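You operate a simulated robot arm through the tools that you are given. There is no shell and no other tool.

You are at the controls of a simulated robot arm. One attempt, no reset.

## Task
Wipe the sealer's rest, set the time dial back to 1 s and stow both packs in the teal tub.
Fine: switch the sealer off first; sponge back; lay the packs flat. What is to be rubbed or washed off counts as gone when no trace of it is left.

Only the result counts: the job must be done as asked and must still hold three seconds after the hand-in. Knocking over, shifting, dropping, spilling or breaking anything else fails it.

## Robot
A 6-joint arm with a two-finger gripper, fixed in place. Base frame: the origin is on the floor under the middle of its stand, x ahead of it, y to its left, z up; the work surface is at about z = 0.86. Units: m, rad, N and s.
It reaches about 1.572 m from its shoulder. Its first joint turns from -2.897 to 2.897 rad. Payload 2.45 kg.
The tool frame sits at the grasp point between the pads (the TCP): z along the fingers, y along the line on which they close. The tips reach 0.02 m beyond it. The gripper opens to 0.14 m; its body begins 0.168 m behind the TCP.
Orientation is that of the tool frame in the base frame, as [roll, pitch, yaw] about the fixed x, y, z axes, in that order (R = Rz(yaw) Ry(pitch) Rx(roll)). With the fingers straight down and closing along the base's y, the tool's x points along the base's -x, its y along +y and its z along -z.

## Interface
- The arm moves only by the tool apply_moves. Its arguments are lists of equal length, an entry for each row: "delta_pos": the shift along the base's x, y, z in mm, a list of three; "rot": the turn, a rotation vector about the base's x, y, z in rad, a list of three; "gripper": the opening, from 0 (shut) to 1 (fully open). In form: {"delta_pos": [[tx, ty, tz], ...], "rot": [[rx, ry, rz], ...], "gripper": [gripper, ...]}. A call has 1 to 20 rows; each row shifts and turns the commanded pose from where the row before left it. Rows are played at 5 a second. More than 0.05 m and 0.15 rad between two rows, or a gripper value outside its range, and nothing of the call is played. Where a pose cannot be reached the arm comes as near as it can. A force on the tool above 40 N (or 10 N above the force at the start of the call, whichever is more), or a blocked arm, ends the call early, and 0.2 s more pass. The fingers move at their own pace (about 0.045 m/s each) and stop on an object; they squeeze with about 30 N. The grip force told is the motor's: it shows also when the fingers shut on nothing. Time passes only in rows, and 0.2 s behind the last, so rows that do not move let the fingers close. The reply holds the time, the measured pose of the TCP, the force on the tool along the base axes, the opening and the grip force, in the units named above and with some noise, with the torque about the TCP (base axes, N m) and any sound that the robot's microphone picked up, and new pictures: "views" is both (left out), scene, wrist or none.
- Cameras (640 x 400 px; columns grow to the right, rows downward): "scene" is fixed at [0.4026, -0.5017, 1.6487]; the picture's right is [0.83, -0.56, 0.00], its down [-0.34, -0.50, -0.80] and it looks along [0.44, 0.66, -0.60] (base axes); focal length 310 px, centre (320, 200). "wrist" rides on the gripper at [0.078, 0.011, -0.209] in the tool frame; the picture's right is [-0.14, 0.99, 0.00], its down [-0.92, -0.13, -0.37] and it looks along [-0.36, -0.05, 0.93] (tool axes); focal length 280 px, centre (320, 200). There is no depth. A picture from a camera that has moved, and an enlarged one, comes with that camera's place and axes in the base frame and with its lens.
- enlarge(camera, box): a new picture of the part [left, top, right, bottom] of that camera's present view, enlarged. It takes no simulated time.
- finish_job(): hands the job in; it is judged then, once.

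Places have to be worked out from the pictures, the camera data and where the tool is seen. Open the gripper and draw the arm clear of the work before you hand the job in, unless the task says otherwise.

The tools are called after "Request:" by a JSON object that holds its "method" and its "body". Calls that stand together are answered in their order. apply_moves: Moves the arm, as the interface text tells. Its arguments: {"type":"object","properties":{"delta_pos":{"type":"array","items":{"type":"array","items":{"type":"number"}}},"rot":{"type":"array","items":{"type":"array","items":{"type":"number"}}},"gripper":{"type":"array","items":{"type":"number"}},"views":{"type":"string","enum":["both","scene","wrist","none"]}},"required":["delta_pos","rot","gripper"]} The other tools are called the same way: enlarge (camera, box) takes an enlarged picture of a part of a camera's view; finish_job () hands the job in.

At the start:

```text
time: 0.0
eef_pos: [0.671, 0.138, 1.2627]
ee_rot: [3.141, -0.001, 3.141]
wrist_force: [-0.4, -0.6, -0.8]
torque: [0.01, -0.07, 0.03]
width: 0.1397
finger_force: 0.0
```

scene: 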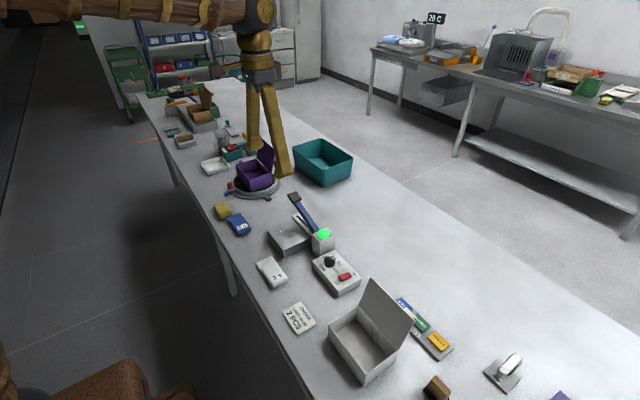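
wrist: 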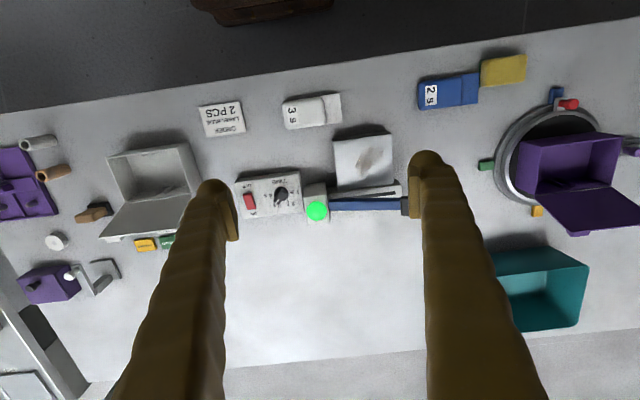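

I'll look closely at the scene from both cameras before moving anything.

Request:
{"method": "enlarge", "body": {"camera": "scene", "box": [200, 170, 380, 300]}}

Request:
{"method": "enlarge", "body": {"camera": "wrist", "box": [220, 90, 420, 230]}}

Request:
{"method": "enlarge", "body": {"camera": "wrist", "box": [400, 40, 640, 200]}}

Request:
{"method": "enlarge", "body": {"camera": "wrist", "box": [0, 90, 260, 270]}}

Request:
{"method": "enlarge", "body": {"camera": "scene", "box": [320, 280, 540, 400]}}

```text
3.08 times, centred on (290, 235) of scene
camera zoom: at [0.4026, -0.5017, 1.6487], right [0.83, -0.56, 0.0], down [-0.34, -0.5, -0.8], along [0.44, 0.66, -0.6], focal length 955 px, centre (412, 92)
```

zoom: 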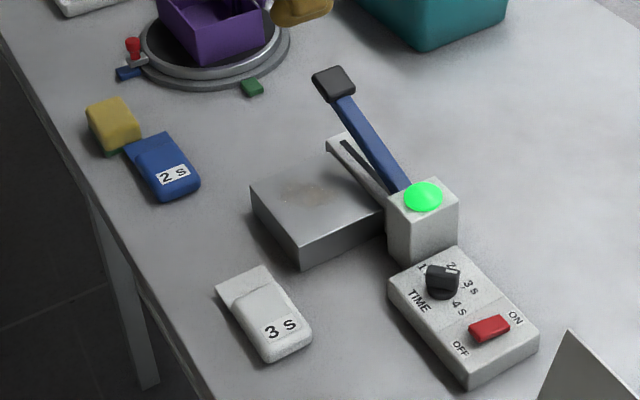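

```text
2.86 times, centred on (320, 160) of wrist
camera zoom: at [0.593, 0.1503, 1.471], right [0.14, 0.99, 0.0], down [0.92, -0.13, 0.37], along [0.36, -0.05, -0.93], focal length 801 px, centre (320, 314)
```

zoom: 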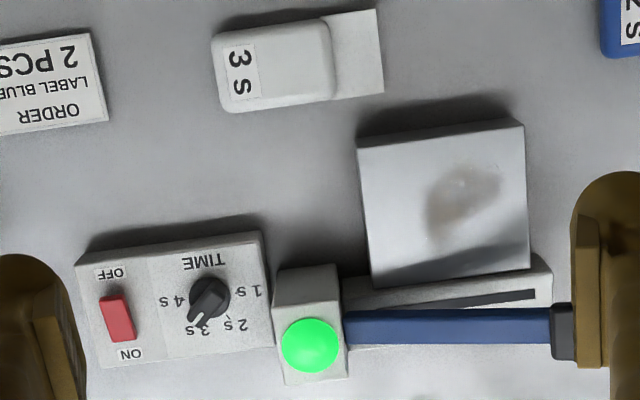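

```text
2.50 times, centred on (520, 120) of wrist
camera zoom: at [0.593, 0.1503, 1.471], right [0.14, 0.99, 0.0], down [0.92, -0.13, 0.37], along [0.36, -0.05, -0.93], focal length 701 px, centre (-180, 400)
```

zoom: 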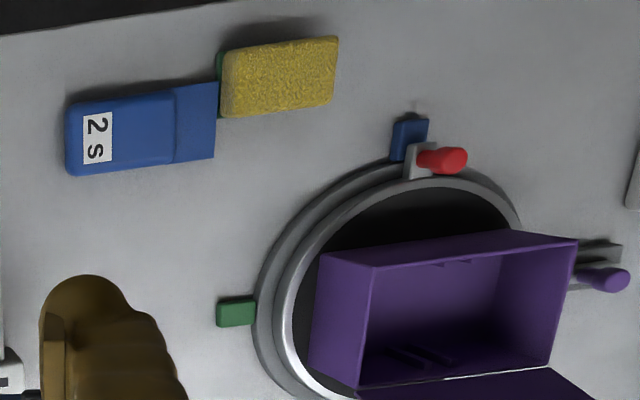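

```text
2.22 times, centred on (130, 180) of wrist
camera zoom: at [0.593, 0.1503, 1.471], right [0.14, 0.99, 0.0], down [0.92, -0.13, 0.37], along [0.36, -0.05, -0.93], focal length 623 px, centre (742, 244)
```

zoom: 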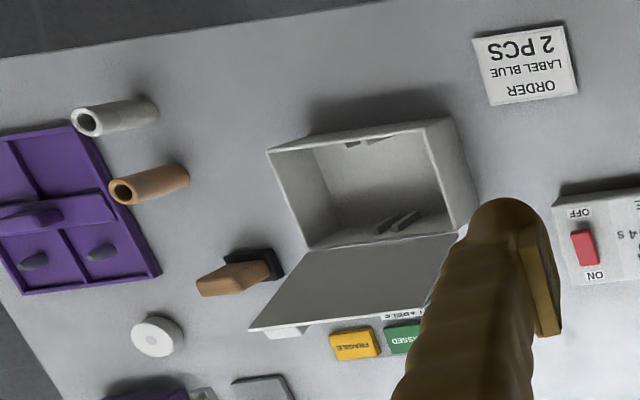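

```text
2.91 times, centred on (430, 340) of scene
camera zoom: at [0.4026, -0.5017, 1.6487], right [0.83, -0.56, 0.0], down [-0.34, -0.5, -0.8], along [0.44, 0.66, -0.6], focal length 903 px, centre (0, -207)
```

zoom: 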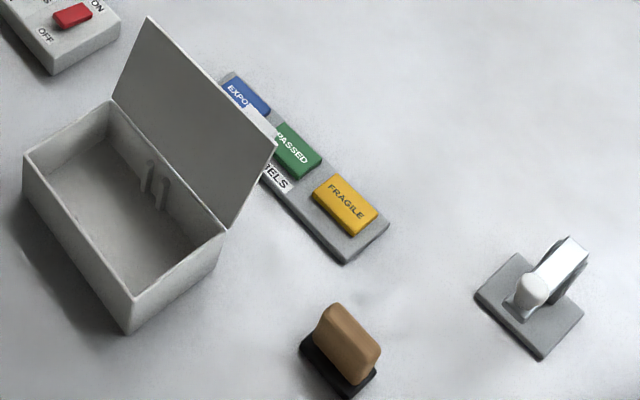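

The sealer is on (green lamp), with the dial at about 3 s. The rocker is at roughly (0.80, -0.04), the knob at roughly (0.795, 0.037) and the rest's stain near (0.745, 0.23). I'll go down over the control box for a closer look.

Request:
{"method": "apply_moves", "body": {"delta_pos": [[10, -28, -32], [10, -28, -32], [10, -28, -32], [10, -28, -32], [9, -26, -35], [0, 0, 0]], "rot": [[0, 0, 0], [0, 0, 0], [0, 0, 0], [0, 0, 0], [0, 0, 0], [0, 0, 0]], "gripper": [1, 1, 1, 1, 1, 1]}}

```text
time: 1.4
eef_pos: [0.7208, 0.0004, 1.0982]
ee_rot: [3.142, -0.001, -3.142]
wrist_force: [-0.1, 0.0, -0.7]
torque: [0.02, -0.01, 0.02]
width: 0.1398
finger_force: 0.1
camera wrist: at [0.6415, 0.0119, 1.3071], right [0.14, 0.99, 0.0], down [0.92, -0.13, 0.37], along [0.37, -0.05, -0.93], focal length 280 px, centre (320, 200)
```

scene: 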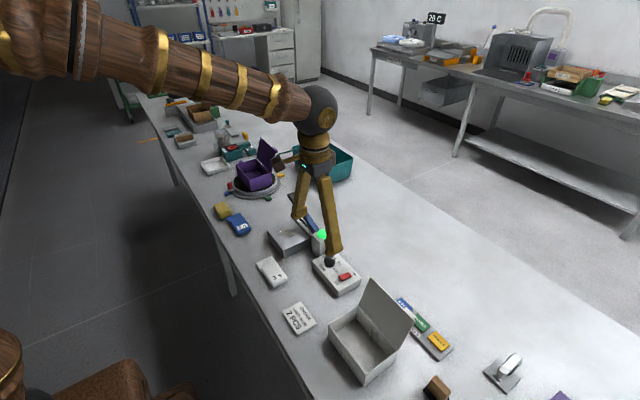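
wrist: 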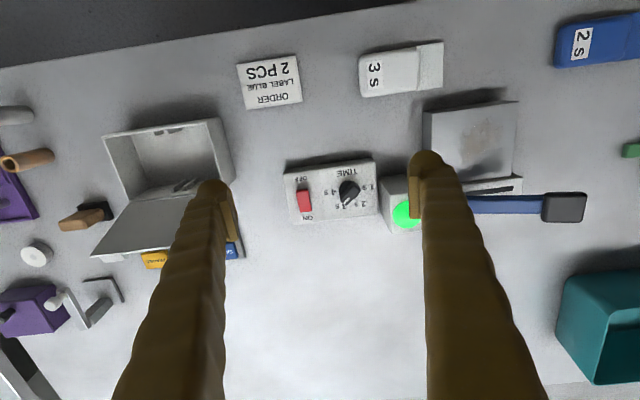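

Request:
{"method": "enlarge", "body": {"camera": "wrist", "box": [270, 140, 430, 240]}}

Request:
{"method": "enlarge", "body": {"camera": "scene", "box": [290, 220, 380, 310]}}

```text
4.00 times, centred on (350, 190) of wrist
camera zoom: at [0.6415, 0.0119, 1.3071], right [0.14, 0.99, 0.0], down [0.92, -0.13, 0.37], along [0.37, -0.05, -0.93], focal length 1122 px, centre (200, 240)
```

zoom: 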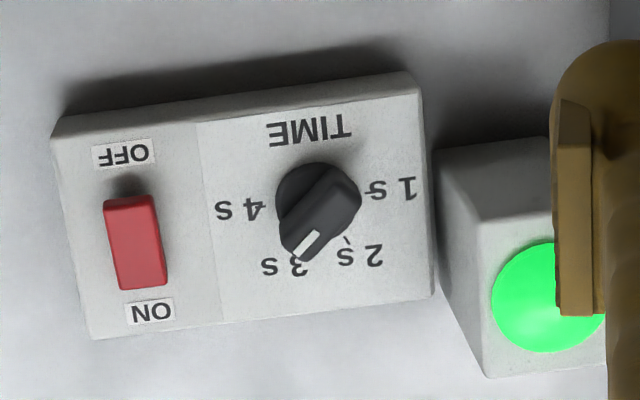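

```text
4.44 times, centred on (335, 265) of scene
camera zoom: at [0.4026, -0.5017, 1.6487], right [0.83, -0.56, 0.0], down [-0.34, -0.5, -0.8], along [0.44, 0.66, -0.6], focal length 1379 px, centre (253, -89)
```

zoom: 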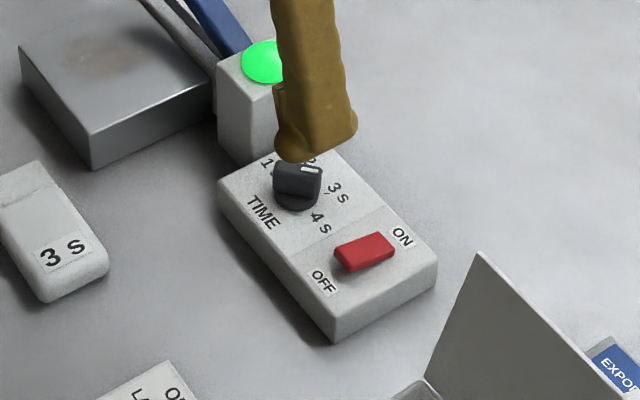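

The box is square to the base axes. The rocker runs along x with its raised end at OFF (about x 0.784, y -0.036, z 0.90), and the dial pointer is on 3 s. I'll shut the fingers and hover over the OFF end to check alignment.

Request:
{"method": "apply_moves", "body": {"delta_pos": [[14, -9, -20], [14, -9, -20], [14, -9, -20], [12, -9, -20], [0, 0, -10], [0, 0, 0], [0, 0, 0]], "rot": [[0, 0, 0], [0, 0, 0], [0, 0, 0], [0, 0, 0], [0, 0, 0], [0, 0, 0], [0, 0, 0]], "gripper": [0, 0, 0, 0, 0, 0, 0]}}

Request:
{"method": "enlarge", "body": {"camera": "scene", "box": [280, 200, 400, 310]}}

Request:
{"method": "enlarge", "body": {"camera": "wrist", "box": [220, 100, 420, 240]}}

```text
time: 3.0
eef_pos: [0.7744, -0.0356, 1.0094]
ee_rot: [-3.141, 0.0, -3.141]
wrist_force: [0.1, 0.9, 0.6]
torque: [-0.04, 0.0, -0.01]
width: 0.0
finger_force: 2.7
camera wrist: at [0.6959, -0.0238, 1.2178], right [0.14, 0.99, 0.0], down [0.92, -0.13, 0.37], along [0.37, -0.05, -0.93], focal length 280 px, centre (320, 200)
```

scene: 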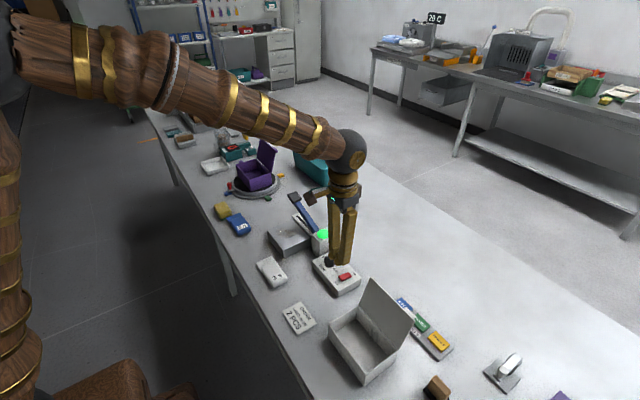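
wrist: 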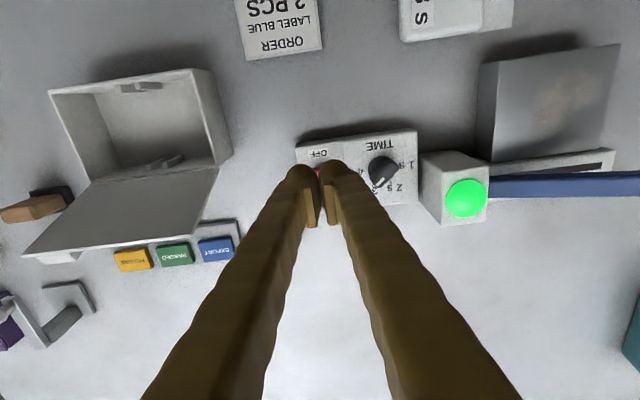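

```text
3.64 times, centred on (340, 255) of scene
camera zoom: at [0.4026, -0.5017, 1.6487], right [0.83, -0.56, 0.0], down [-0.34, -0.5, -0.8], along [0.44, 0.66, -0.6], focal length 1128 px, centre (247, 0)
```

zoom: 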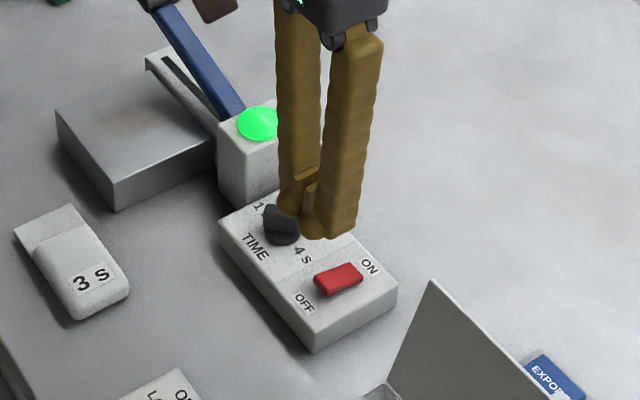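

```text
2.86 times, centred on (320, 170) of wrist
camera zoom: at [0.6959, -0.0238, 1.2178], right [0.14, 0.99, 0.0], down [0.92, -0.13, 0.37], along [0.37, -0.05, -0.93], focal length 801 px, centre (320, 286)
```

zoom: 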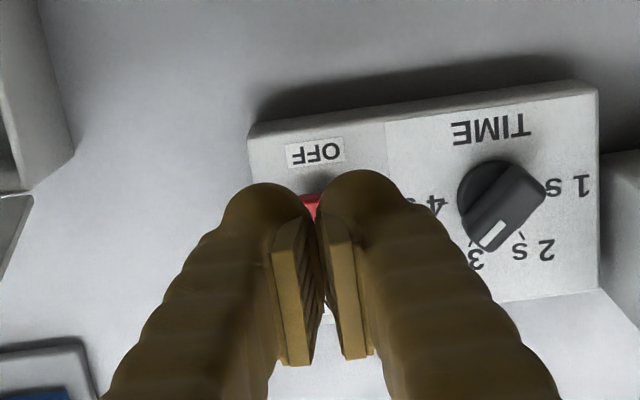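

The shut fingertips are above the OFF end, each tip about 25 mm thick. I'll lower them close to the rocker and then press in small steps.

Request:
{"method": "apply_moves", "body": {"delta_pos": [[0, 0, -25], [0, 0, -25], [0, 0, -20], [0, 0, -5], [0, 0, 0]], "rot": [[0, 0, 0], [0, 0, 0], [0, 0, 0], [0, 0, 0], [0, 0, 0]], "gripper": [0, 0, 0, 0, 0]}}

Request:
{"method": "enlarge", "body": {"camera": "scene", "box": [290, 220, 380, 310]}}

Request:
{"method": "enlarge", "body": {"camera": "wrist", "box": [220, 80, 420, 220]}}

```text
time: 4.2
eef_pos: [0.7743, -0.0364, 0.9349]
ee_rot: [-3.142, 0.001, -3.141]
wrist_force: [-0.9, -0.1, 0.4]
torque: [0.03, -0.01, 0.01]
width: 0.0
finger_force: 29.7
camera wrist: at [0.6958, -0.0238, 1.1427], right [0.14, 0.99, 0.0], down [0.92, -0.13, 0.37], along [0.37, -0.05, -0.93], focal length 280 px, centre (320, 200)
```

scene: 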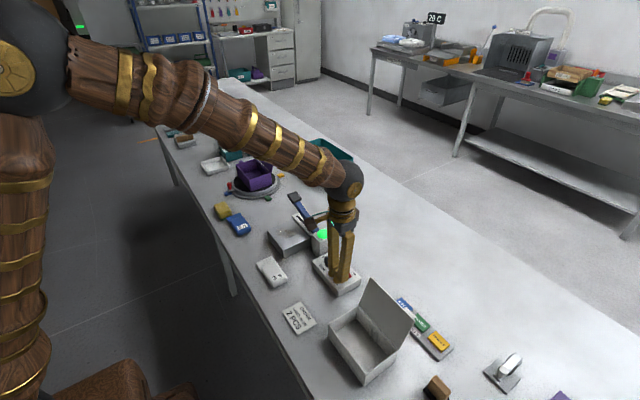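
wrist: 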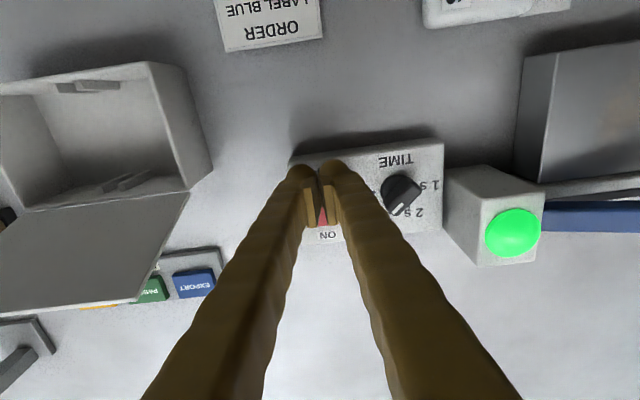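

```text
4.44 times, centred on (335, 265) of scene
camera zoom: at [0.4026, -0.5017, 1.6487], right [0.83, -0.56, 0.0], down [-0.34, -0.5, -0.8], along [0.44, 0.66, -0.6], focal length 1379 px, centre (253, -89)
```

zoom: 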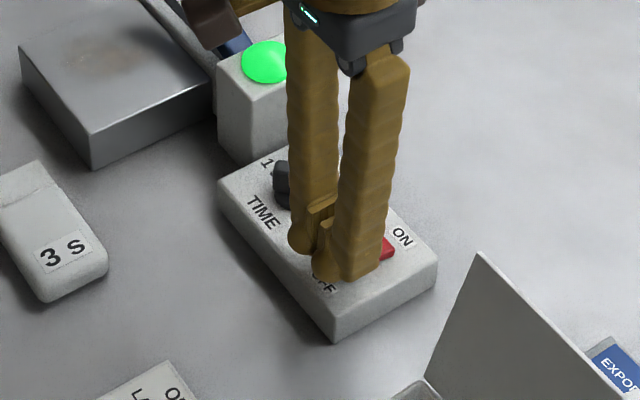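

```text
2.86 times, centred on (320, 150) of wrist
camera zoom: at [0.6958, -0.0238, 1.1427], right [0.14, 0.99, 0.0], down [0.92, -0.13, 0.37], along [0.37, -0.05, -0.93], focal length 801 px, centre (320, 343)
```

zoom: 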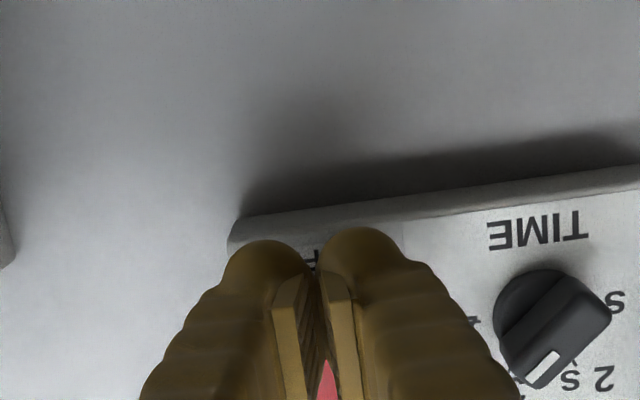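

The tips are just above the OFF label, with the rocker's OFF end under their far half. I'll shift 8 mm toward +x and press down in small steps.

Request:
{"method": "apply_moves", "body": {"delta_pos": [[8, 0, 0], [0, 0, -5], [0, 0, -3], [0, 0, -3], [0, 0, -3], [0, 0, 0]], "rot": [[0, 0, 0], [0, 0, 0], [0, 0, 0], [0, 0, 0], [0, 0, 0], [0, 0, 0]], "gripper": [0, 0, 0, 0, 0, 0]}}

Request:
{"method": "enlarge", "body": {"camera": "scene", "box": [290, 220, 380, 310]}}

```text
time: 5.6
eef_pos: [0.7822, -0.0362, 0.9214]
ee_rot: [-3.141, -0.001, -3.141]
wrist_force: [-3.9, 2.4, 9.7]
torque: [0.05, -0.08, 0.03]
width: 0.006
finger_force: 29.3
camera wrist: at [0.7041, -0.0235, 1.1294], right [0.14, 0.99, 0.0], down [0.92, -0.13, 0.37], along [0.37, -0.05, -0.93], focal length 280 px, centre (320, 200)
```

scene: 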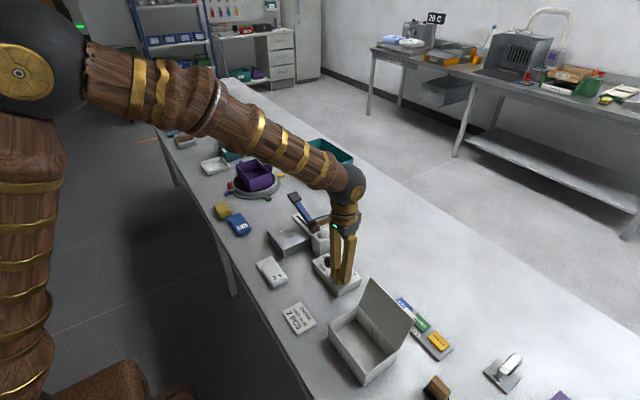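
wrist: 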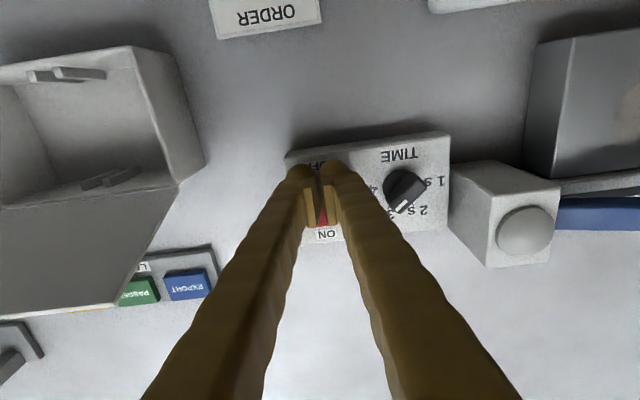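

```text
4.44 times, centred on (335, 265) of scene
camera zoom: at [0.4026, -0.5017, 1.6487], right [0.83, -0.56, 0.0], down [-0.34, -0.5, -0.8], along [0.44, 0.66, -0.6], focal length 1379 px, centre (253, -89)
```

zoom: 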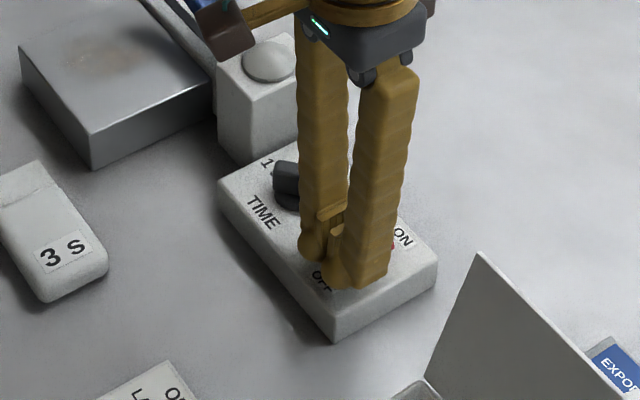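

The lamp went dark, so the sealer is off. I'll lift straight up, check the rocker stays put, and half-open the fingers to look at the dial.

Request:
{"method": "apply_moves", "body": {"delta_pos": [[0, 0, 10], [0, 0, 25], [0, 0, 30], [-15, 20, 30], [-15, 20, 15], [0, 0, 0]], "rot": [[0, 0, 0], [0, 0, 0], [0, 0, 0], [0, 0, 0], [0, 0, 0], [0, 0, 0]], "gripper": [0, 0, 0, 0.5, 1, 1]}}

Request:
{"method": "enlarge", "body": {"camera": "scene", "box": [290, 220, 380, 310]}}

Request:
{"method": "enlarge", "body": {"camera": "wrist", "box": [240, 120, 400, 220]}}

```text
time: 7.0
eef_pos: [0.7519, 0.0049, 1.0289]
ee_rot: [-3.141, -0.002, 3.14]
wrist_force: [1.0, 0.2, -0.5]
torque: [0.0, -0.02, -0.01]
width: 0.0684
finger_force: 0.0
camera wrist: at [0.6738, 0.017, 1.2385], right [0.14, 0.99, 0.0], down [0.92, -0.13, 0.37], along [0.36, -0.05, -0.93], focal length 280 px, centre (320, 200)
```

scene: 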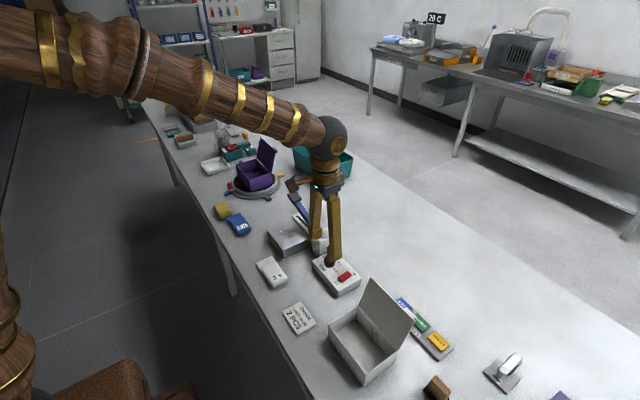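
wrist: 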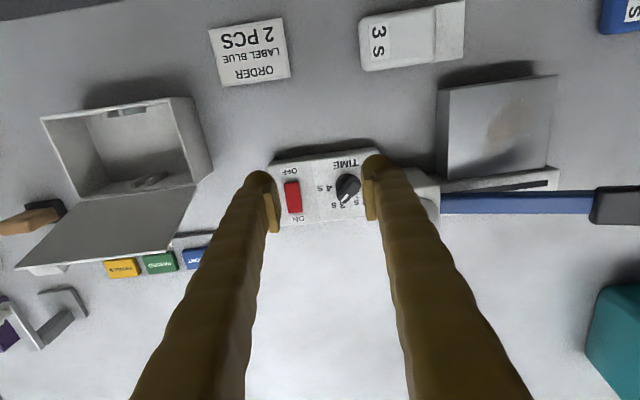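

```text
4.44 times, centred on (335, 265) of scene
camera zoom: at [0.4026, -0.5017, 1.6487], right [0.83, -0.56, 0.0], down [-0.34, -0.5, -0.8], along [0.44, 0.66, -0.6], focal length 1379 px, centre (253, -89)
```

zoom: 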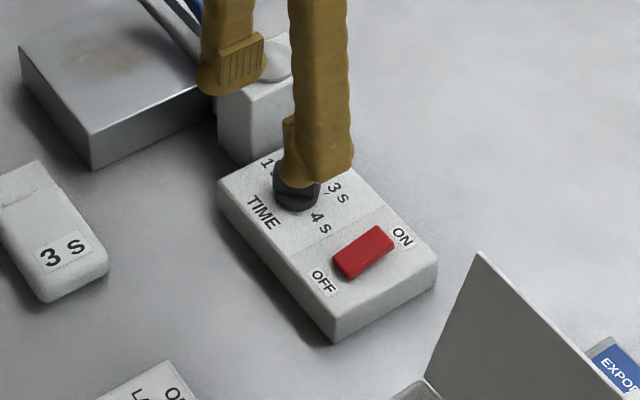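

```text
4.00 times, centred on (320, 170) of wrist
camera zoom: at [0.6738, 0.017, 1.2385], right [0.14, 0.99, 0.0], down [0.92, -0.13, 0.37], along [0.36, -0.05, -0.93], focal length 1122 px, centre (320, 320)
```

zoom: 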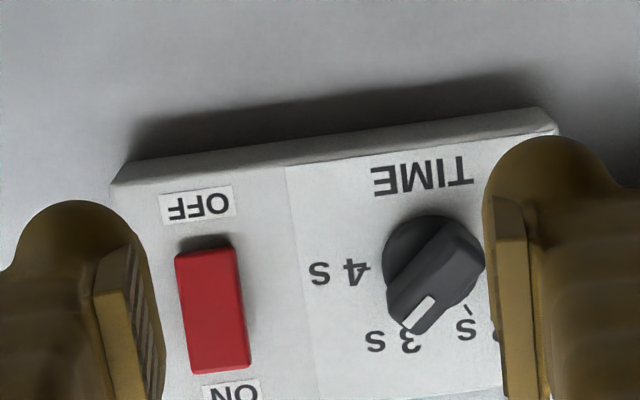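

The rocker is in the OFF position. I'll zoom in further to measure the dial's pointer, ticks and bar angle.

Request:
{"method": "enlarge", "body": {"camera": "wrist", "box": [312, 150, 376, 214]}}

Request:
{"method": "enlarge", "body": {"camera": "scene", "box": [315, 245, 365, 290]}}

```text
6.25 times, centred on (344, 182) of wrist
camera zoom: at [0.6738, 0.017, 1.2385], right [0.14, 0.99, 0.0], down [0.92, -0.13, 0.37], along [0.36, -0.05, -0.93], focal length 1752 px, centre (170, 312)
```

zoom: 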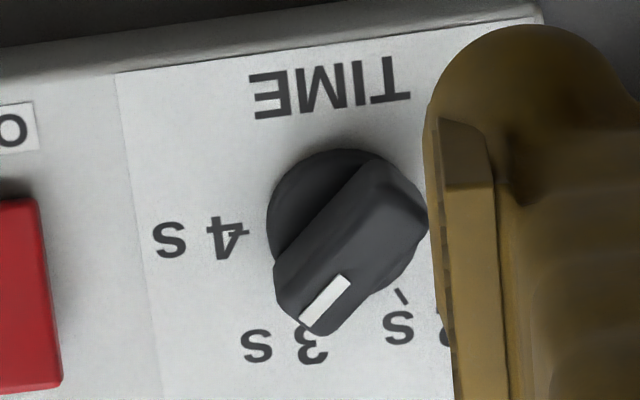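

```text
8.89 times, centred on (340, 268) of scene
camera zoom: at [0.4026, -0.5017, 1.6487], right [0.83, -0.56, 0.0], down [-0.34, -0.5, -0.8], along [0.44, 0.66, -0.6], focal length 2759 px, centre (142, -400)
```

zoom: 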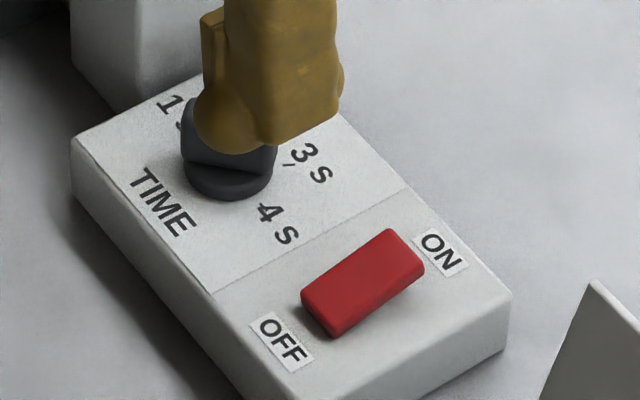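

The pointer bar lies at about -45° from +x, on the 3 s side, and 1 s is at about +90°. I'll turn the gripper -45° to close across the bar, narrow the opening, and hover over the knob at (0.794, 0.0365).

Request:
{"method": "apply_moves", "body": {"delta_pos": [[7, 5, 0], [7, 5, 0], [7, 5, 0], [7, 5, -5], [7, 6, -10], [7, 6, -12], [0, 0, 0], [0, 0, 0]], "rot": [[0, 0, -0.131], [0, 0, -0.131], [0, 0, -0.131], [0, 0, -0.131], [0, 0, -0.131], [0, 0, -0.13], [0, 0, 0], [0, 0, 0]], "gripper": [0.5, 0.4, 0.3, 0.25, 0.25, 0.25, 0.25, 0.25]}}

Request:
{"method": "enlarge", "body": {"camera": "wrist", "box": [240, 120, 400, 220]}}

Request:
{"method": "enlarge", "body": {"camera": "scene", "box": [290, 210, 380, 300]}}

```text
time: 8.8
eef_pos: [0.7947, 0.0361, 1.0019]
ee_rot: [3.141, -0.002, 2.356]
wrist_force: [1.3, 0.2, -0.2]
torque: [0.0, 0.03, 0.01]
width: 0.0349
finger_force: 0.1
camera wrist: at [0.7469, 0.1002, 1.2117], right [0.8, 0.6, 0.0], down [0.56, -0.74, 0.37], along [0.22, -0.29, -0.93], focal length 280 px, centre (320, 200)
```

scene: 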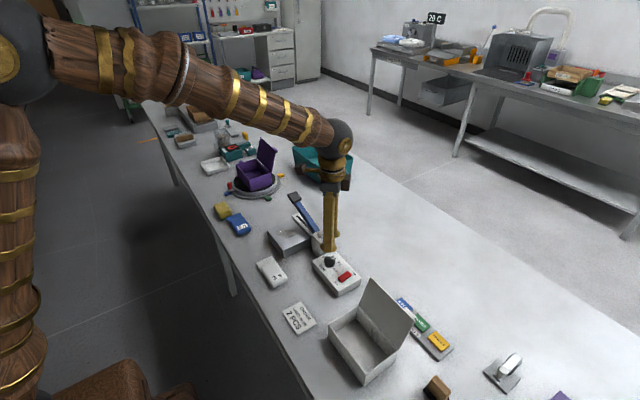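
wrist: 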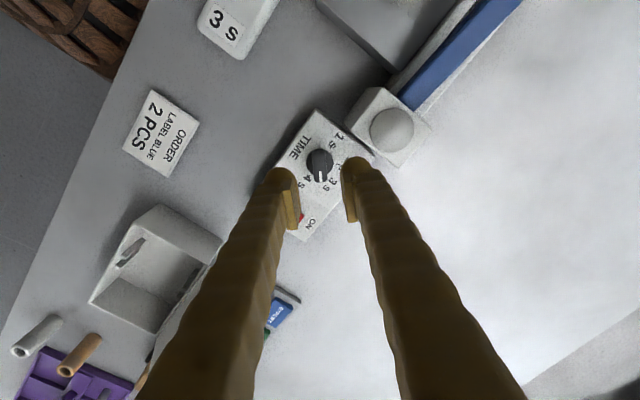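

```text
4.00 times, centred on (320, 170) of wrist
camera zoom: at [0.7469, 0.1002, 1.2117], right [0.8, 0.6, 0.0], down [0.56, -0.74, 0.37], along [0.22, -0.29, -0.93], focal length 1122 px, centre (320, 320)
```

zoom: 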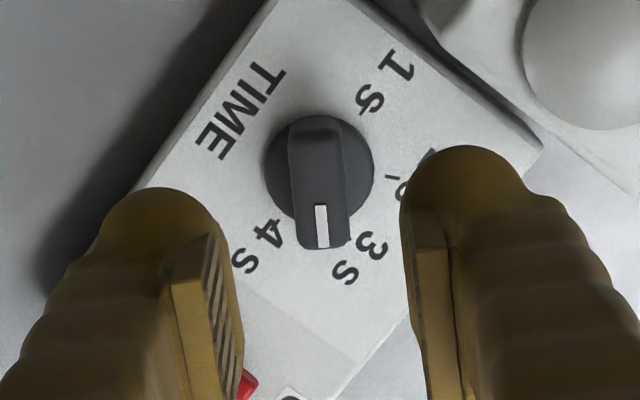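

```text
4.44 times, centred on (335, 255) of scene
camera zoom: at [0.4026, -0.5017, 1.6487], right [0.83, -0.56, 0.0], down [-0.34, -0.5, -0.8], along [0.44, 0.66, -0.6], focal length 1379 px, centre (253, -44)
```

zoom: 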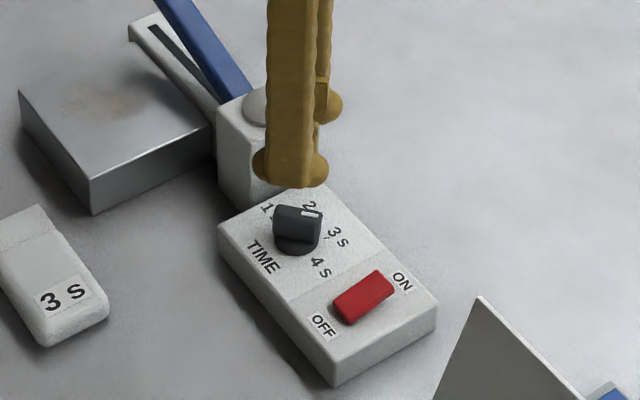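

The bar sits centred between the fingers and is aligned with the pads. I'll lower to TCP z≈0.916 with the 35 mm opening, watching the force.

Request:
{"method": "apply_moves", "body": {"delta_pos": [[0, 1, -25], [0, 0, -25], [0, 0, -18], [0, 0, -10], [0, 0, -7], [0, 0, 0]], "rot": [[0, 0, 0], [0, 0, 0], [0, 0, 0], [0, 0, 0], [0, 0, 0], [0, 0, 0]], "gripper": [0.25, 0.25, 0.25, 0.25, 0.25, 0.25]}}

Request:
{"method": "enlarge", "body": {"camera": "wrist", "box": [240, 120, 400, 220]}}

Request:
{"method": "enlarge", "body": {"camera": "scene", "box": [290, 210, 380, 300]}}

```text
time: 10.2
eef_pos: [0.7944, 0.0361, 0.9185]
ee_rot: [3.141, 0.0, 2.356]
wrist_force: [0.2, -0.4, 0.9]
torque: [0.02, 0.02, 0.01]
width: 0.0349
finger_force: 0.0
camera wrist: at [0.7465, 0.101, 1.1268], right [0.8, 0.6, 0.0], down [0.56, -0.74, 0.37], along [0.22, -0.29, -0.93], focal length 280 px, centre (320, 200)
```

scene: 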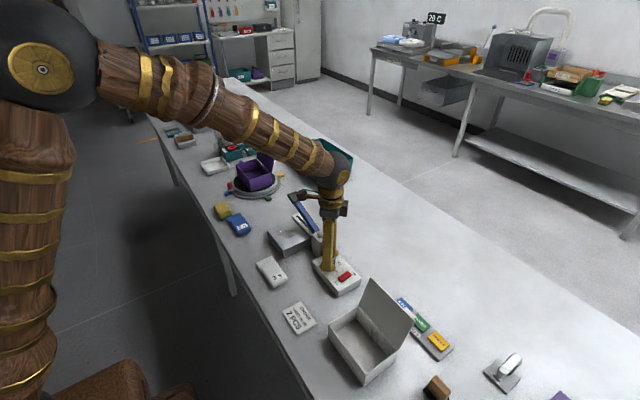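
wrist: 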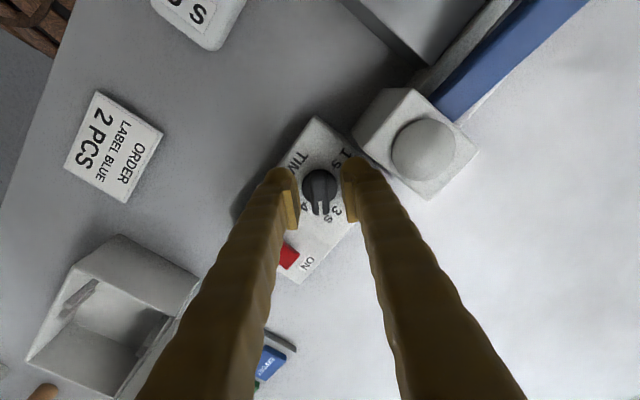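

```text
4.00 times, centred on (320, 170) of wrist
camera zoom: at [0.7465, 0.101, 1.1268], right [0.8, 0.6, 0.0], down [0.56, -0.74, 0.37], along [0.22, -0.29, -0.93], focal length 1122 px, centre (320, 320)
```

zoom: 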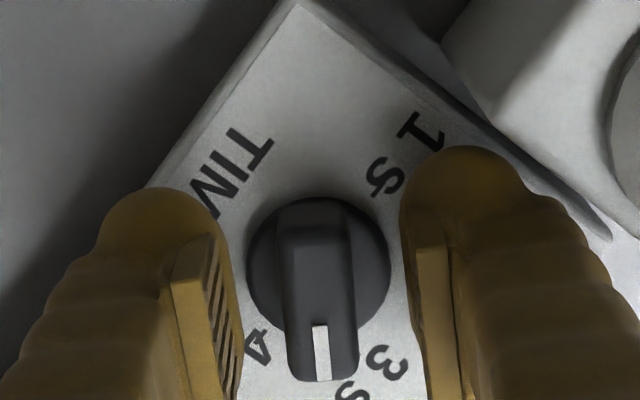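

```text
4.44 times, centred on (335, 255) of scene
camera zoom: at [0.4026, -0.5017, 1.6487], right [0.83, -0.56, 0.0], down [-0.34, -0.5, -0.8], along [0.44, 0.66, -0.6], focal length 1379 px, centre (253, -44)
```

zoom: 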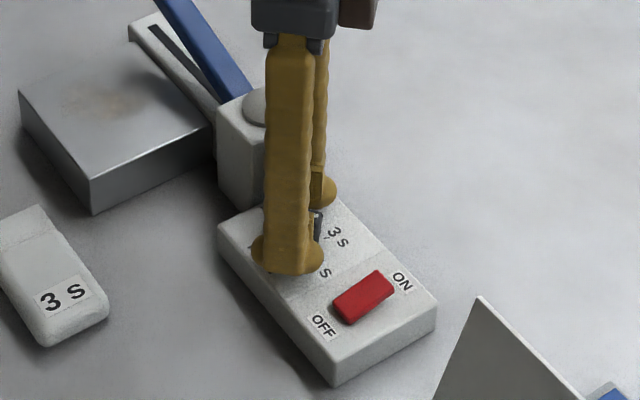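

The tips straddle the bar with clearance all round. I'll lower another 2 mm and close on the bar.

Request:
{"method": "apply_moves", "body": {"delta_pos": [[0, 1, -2], [0, 0, 0], [0, 0, 0], [0, 0, 0]], "rot": [[0, 0, 0], [0, 0, 0], [0, 0, 0], [0, 0, 0]], "gripper": [0.25, 0.1, 0, 0]}}

Request:
{"method": "enlarge", "body": {"camera": "wrist", "box": [240, 120, 400, 220]}}

```text
time: 11.3
eef_pos: [0.7932, 0.0371, 0.9163]
ee_rot: [-3.14, 0.0, 2.356]
wrist_force: [-1.7, -0.3, 9.3]
torque: [0.01, -0.09, -0.02]
width: 0.0142
finger_force: 41.6
stopped in row 4: the force on the tool passed its limit at 43 N (the readings are from after the stop); the commanded pose is now the measured one
camera wrist: at [0.7458, 0.1012, 1.1258], right [0.8, 0.6, 0.0], down [0.56, -0.74, 0.37], along [0.22, -0.3, -0.93], focal length 280 px, centre (320, 200)
```

scene: 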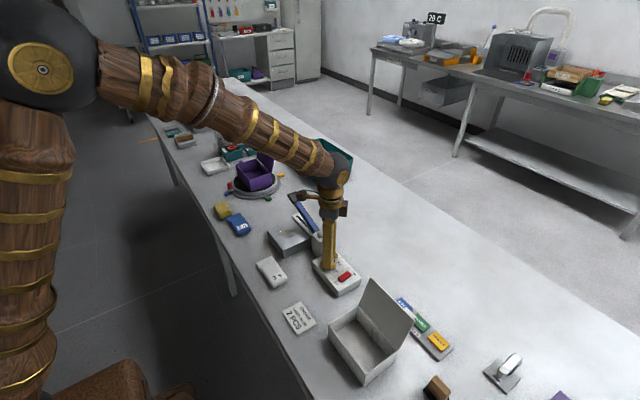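
wrist: 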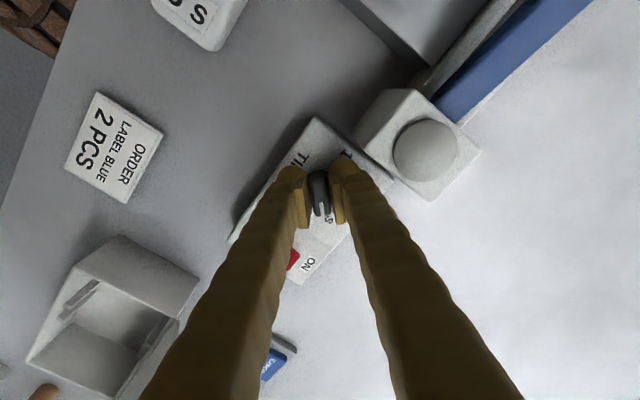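

```text
4.00 times, centred on (320, 170) of wrist
camera zoom: at [0.7458, 0.1012, 1.1258], right [0.8, 0.6, 0.0], down [0.56, -0.74, 0.37], along [0.22, -0.3, -0.93], focal length 1122 px, centre (320, 320)
```

zoom: 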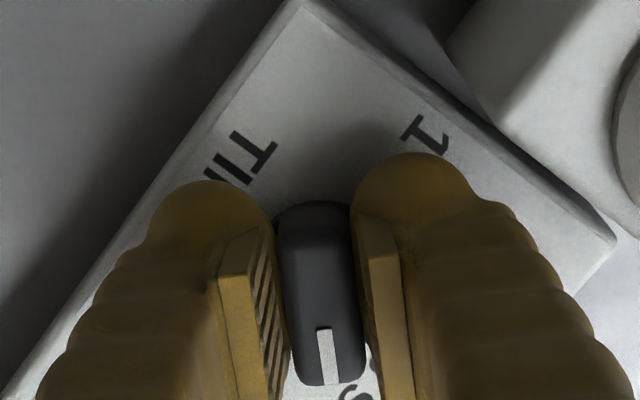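

The bar is gripped at 14 mm. I'll turn the knob CCW (+z) in small steps and watch the forces.

Request:
{"method": "apply_moves", "body": {"delta_pos": [[0, 0, 1], [0, 0, 0], [0, 0, 0], [0, 0, 0], [0, 0, 0], [0, 0, 0], [0, 0, 0]], "rot": [[0, 0, 0], [0, 0, 0.1], [0, 0, 0.1], [0, 0, 0.1], [0, 0, 0.1], [0, 0, 0.1], [0, 0, 0]], "gripper": [0, 0, 0, 0, 0, 0, 0]}}

Request:
{"method": "enlarge", "body": {"camera": "wrist", "box": [240, 120, 400, 220]}}

```text
time: 12.9
eef_pos: [0.7936, 0.0359, 0.9179]
ee_rot: [-3.139, -0.001, 2.856]
wrist_force: [-10.1, -23.0, -16.1]
torque: [-0.13, 0.03, 0.0]
width: 0.0142
finger_force: 40.6
camera wrist: at [0.7213, 0.07, 1.1261], right [0.41, 0.91, 0.0], down [0.85, -0.38, 0.37], along [0.33, -0.15, -0.93], focal length 280 px, centre (320, 200)
```

scene: 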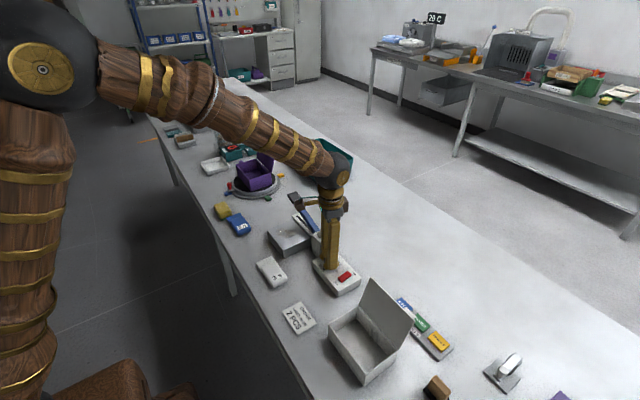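
wrist: 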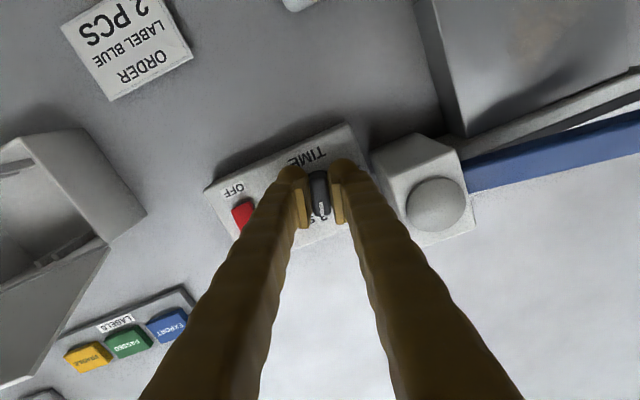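

```text
4.00 times, centred on (320, 170) of wrist
camera zoom: at [0.7213, 0.07, 1.1261], right [0.41, 0.91, 0.0], down [0.85, -0.38, 0.37], along [0.33, -0.15, -0.93], focal length 1122 px, centre (320, 320)
```

zoom: 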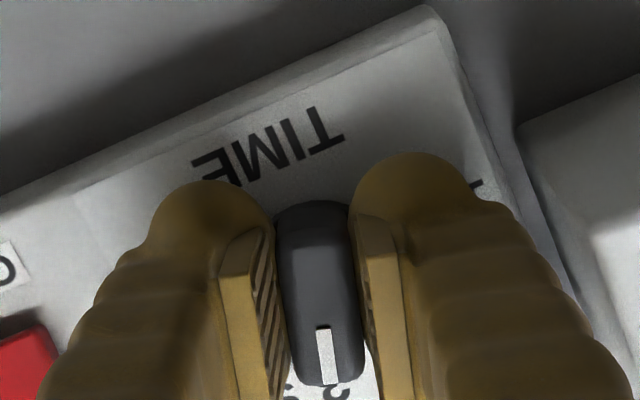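

The knob turns with the gripper, but a side load of about 25 N has built up, so the TCP is about 1 mm off the knob axis. I'll ease the pose and keep turning.

Request:
{"method": "apply_moves", "body": {"delta_pos": [[-0.4, -1, -0.6], [0, 0, 0], [0, 0, 0], [0, 0, 0]], "rot": [[0, 0, 0], [0, 0, 0.08], [0, 0, 0.08], [0, 0, 0]], "gripper": [0, 0, 0, 0], "views": "none"}}

```text
time: 13.9
eef_pos: [0.7933, 0.0354, 0.9176]
ee_rot: [-3.14, 0.001, 3.017]
wrist_force: [-14.8, -9.2, 0.5]
torque: [0.0, 0.27, -0.01]
width: 0.014
finger_force: 40.5
```

The vertical load is gone and the side load is lower. I'll keep nudging along the residual force as I turn.

Request:
{"method": "apply_moves", "body": {"delta_pos": [[-0.6, -0.4, 0], [0, 0, 0], [0, 0, 0], [0, 0, 0], [0, 0, 0]], "rot": [[0, 0, 0], [0, 0, 0.08], [0, 0, 0.08], [0, 0, 0.08], [0, 0, 0]], "gripper": [0, 0, 0, 0, 0], "views": "none"}}

```text
time: 15.1
eef_pos: [0.7925, 0.0342, 0.9177]
ee_rot: [-3.139, 0.0, -3.027]
wrist_force: [3.1, -3.9, -1.5]
torque: [0.05, -0.03, 0.01]
width: 0.0138
finger_force: 40.4
```

Forces are small now, after about 52° of the 135° or so. Continuing the turn.

Request:
{"method": "apply_moves", "body": {"delta_pos": [[0, 0, 0], [0, 0, 0], [0, 0, 0], [0, 0, 0], [0, 0, 0]], "rot": [[0, 0, 0.1], [0, 0, 0.1], [0, 0, 0.1], [0, 0, 0.1], [0, 0, 0]], "gripper": [0, 0, 0, 0, 0]}}

Request:
{"method": "enlarge", "body": {"camera": "wrist", "box": [240, 120, 400, 220]}}

```text
time: 16.3
eef_pos: [0.7931, 0.0337, 0.9179]
ee_rot: [-3.138, -0.001, -2.627]
wrist_force: [16.8, -23.5, 5.9]
torque: [-0.2, -0.14, -0.06]
width: 0.0138
finger_force: 40.1
camera wrist: at [0.7191, 0.007, 1.126], right [-0.37, 0.93, 0.0], down [0.86, 0.34, 0.37], along [0.34, 0.13, -0.93], focal length 280 px, centre (320, 200)
```

scene: 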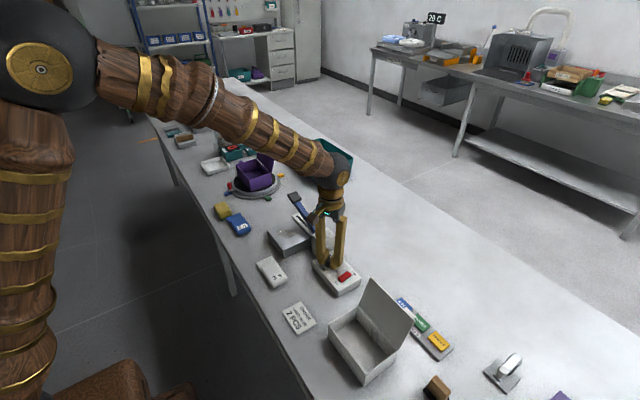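
wrist: 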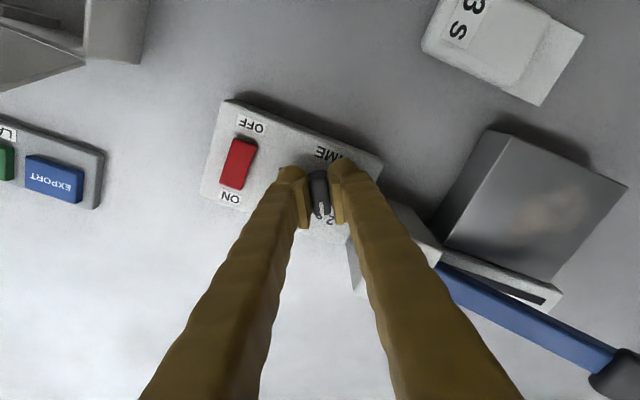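

```text
4.00 times, centred on (320, 170) of wrist
camera zoom: at [0.7191, 0.007, 1.126], right [-0.37, 0.93, 0.0], down [0.86, 0.34, 0.37], along [0.34, 0.13, -0.93], focal length 1122 px, centre (320, 320)
```

zoom: 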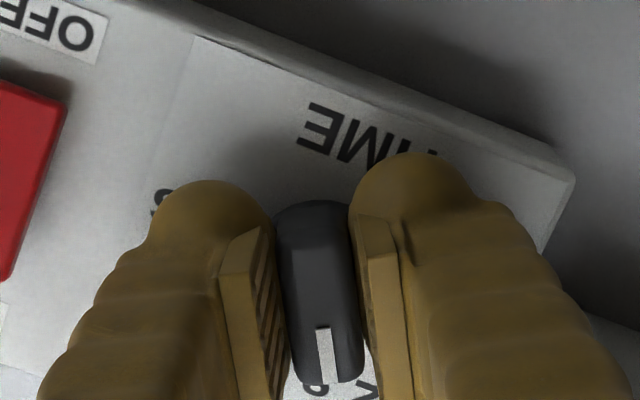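

The side load has risen to about 29 N. I'll check in the scene view that no finger touches the lamp housing.

Request:
{"method": "enlarge", "body": {"camera": "scene", "box": [295, 210, 375, 290]}}

Request:
{"method": "enlarge", "body": {"camera": "wrist", "box": [300, 140, 460, 300]}}

```text
5.00 times, centred on (335, 250) of scene
camera zoom: at [0.4026, -0.5017, 1.6487], right [0.83, -0.56, 0.0], down [-0.34, -0.5, -0.8], along [0.44, 0.66, -0.6], focal length 1552 px, centre (245, -50)
```

zoom: 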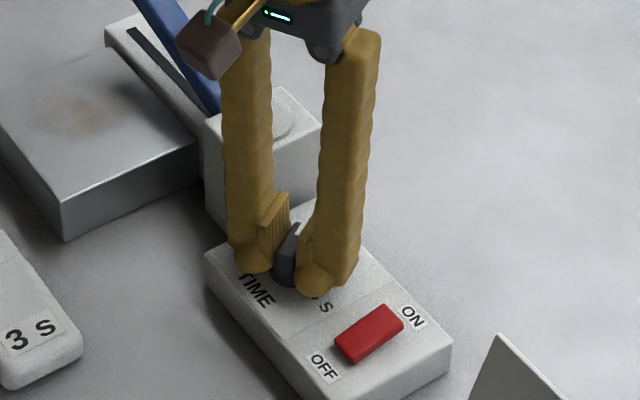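

```text
2.50 times, centred on (380, 220) of wrist
camera zoom: at [0.7191, 0.007, 1.126], right [-0.37, 0.93, 0.0], down [0.86, 0.34, 0.37], along [0.34, 0.13, -0.93], focal length 701 px, centre (170, 150)
```

zoom: 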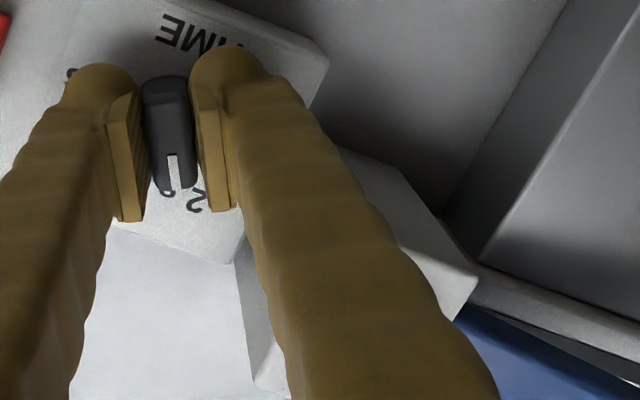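

The finger looks clear of the lamp housing, and further turning takes it away. I'll relieve the load by shifting (+0.7, -1.0) mm and continue.

Request:
{"method": "apply_moves", "body": {"delta_pos": [[0.7, -1, -0.2], [0, 0, 0], [0, 0, 0], [0, 0, 0]], "rot": [[0, 0, 0], [0, 0, 0.08], [0, 0, 0.08], [0, 0, 0]], "gripper": [0, 0, 0, 0], "views": "none"}}

```text
time: 17.3
eef_pos: [0.7931, 0.0337, 0.9171]
ee_rot: [-3.139, 0.001, -2.468]
wrist_force: [18.0, -18.8, 20.6]
torque: [-0.15, -0.14, -0.02]
width: 0.0138
finger_force: 40.3
```

The residual force still points (+x, -y) with an upward part, so I'll shift again in that direction and turn on.

Request:
{"method": "apply_moves", "body": {"delta_pos": [[0.8, -0.9, 0.7], [0, 0, 0], [0, 0, 0], [0, 0, 0]], "rot": [[0, 0, 0], [0, 0, 0.08], [0, 0, 0.08], [0, 0, 0]], "gripper": [0, 0, 0, 0], "views": "none"}}

```text
time: 18.3
eef_pos: [0.7921, 0.0331, 0.9167]
ee_rot: [-3.139, 0.0, -2.307]
wrist_force: [6.3, 10.5, 9.9]
torque: [0.3, -0.02, 0.02]
width: 0.0141
finger_force: 40.6
```

Loads are low again after about 93°. Continuing in small steps with small corrections.

Request:
{"method": "apply_moves", "body": {"delta_pos": [[0.3, 0.4, 0.4], [0, 0, 0], [0, 0, 0], [0, 0, 0], [0, 0, 0]], "rot": [[0, 0, 0], [0, 0, 0.08], [0, 0, 0.08], [0, 0, 0.08], [0, 0, 0]], "gripper": [0, 0, 0, 0, 0]}}

Request:
{"method": "enlarge", "body": {"camera": "wrist", "box": [240, 120, 400, 220]}}

Request:
{"method": "enlarge", "body": {"camera": "scene", "box": [295, 210, 375, 290]}}

```text
time: 19.5
eef_pos: [0.794, 0.0325, 0.9165]
ee_rot: [-3.138, -0.001, -2.068]
wrist_force: [8.8, 0.6, -11.3]
torque: [-0.01, -0.06, 0.01]
width: 0.014
finger_force: 40.0
camera wrist: at [0.7468, -0.0287, 1.126], right [-0.81, 0.59, 0.0], down [0.55, 0.75, 0.37], along [0.22, 0.3, -0.93], focal length 280 px, centre (320, 200)
```

scene: 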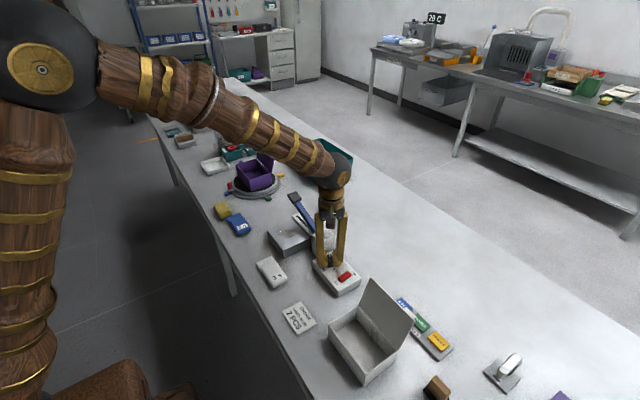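
wrist: 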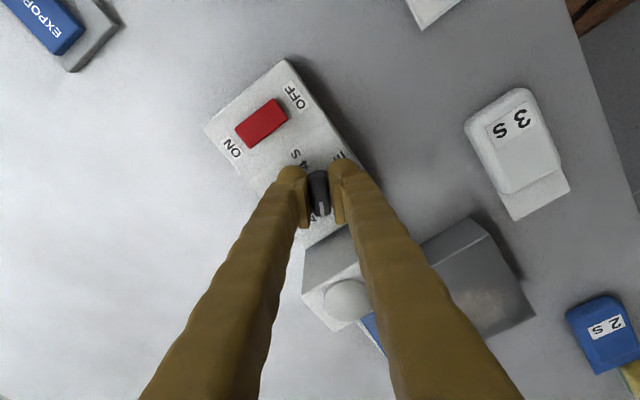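

```text
4.00 times, centred on (320, 170) of wrist
camera zoom: at [0.7468, -0.0287, 1.126], right [-0.81, 0.59, 0.0], down [0.55, 0.75, 0.37], along [0.22, 0.3, -0.93], focal length 1122 px, centre (320, 320)
```

zoom: 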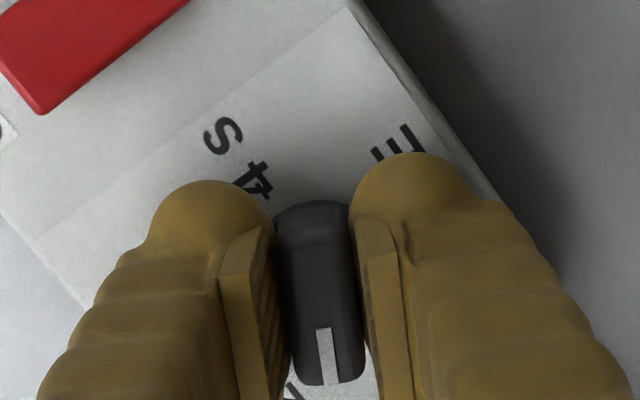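

```text
5.00 times, centred on (335, 250) of scene
camera zoom: at [0.4026, -0.5017, 1.6487], right [0.83, -0.56, 0.0], down [-0.34, -0.5, -0.8], along [0.44, 0.66, -0.6], focal length 1552 px, centre (245, -50)
```

zoom: 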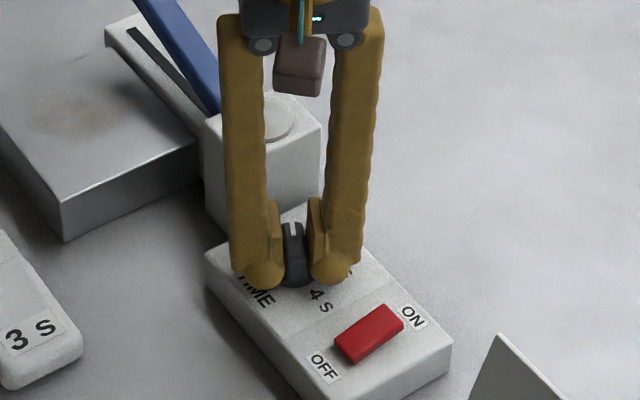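

The pointer is at about 61°. Nearly 30° remains, so I'll continue with a small relief shift.

Request:
{"method": "apply_moves", "body": {"delta_pos": [[0.4, 0, -0.4], [0, 0, 0], [0, 0, 0], [0, 0, 0], [0, 0, 0]], "rot": [[0, 0, 0], [0, 0, 0.08], [0, 0, 0.08], [0, 0, 0.08], [0, 0, 0]], "gripper": [0, 0, 0, 0, 0], "views": "none"}}

```text
time: 20.7
eef_pos: [0.7936, 0.0315, 0.9176]
ee_rot: [-3.139, -0.001, -1.828]
wrist_force: [-4.9, -9.3, -3.9]
torque: [-0.18, 0.07, -0.01]
width: 0.0141
finger_force: 40.9
```

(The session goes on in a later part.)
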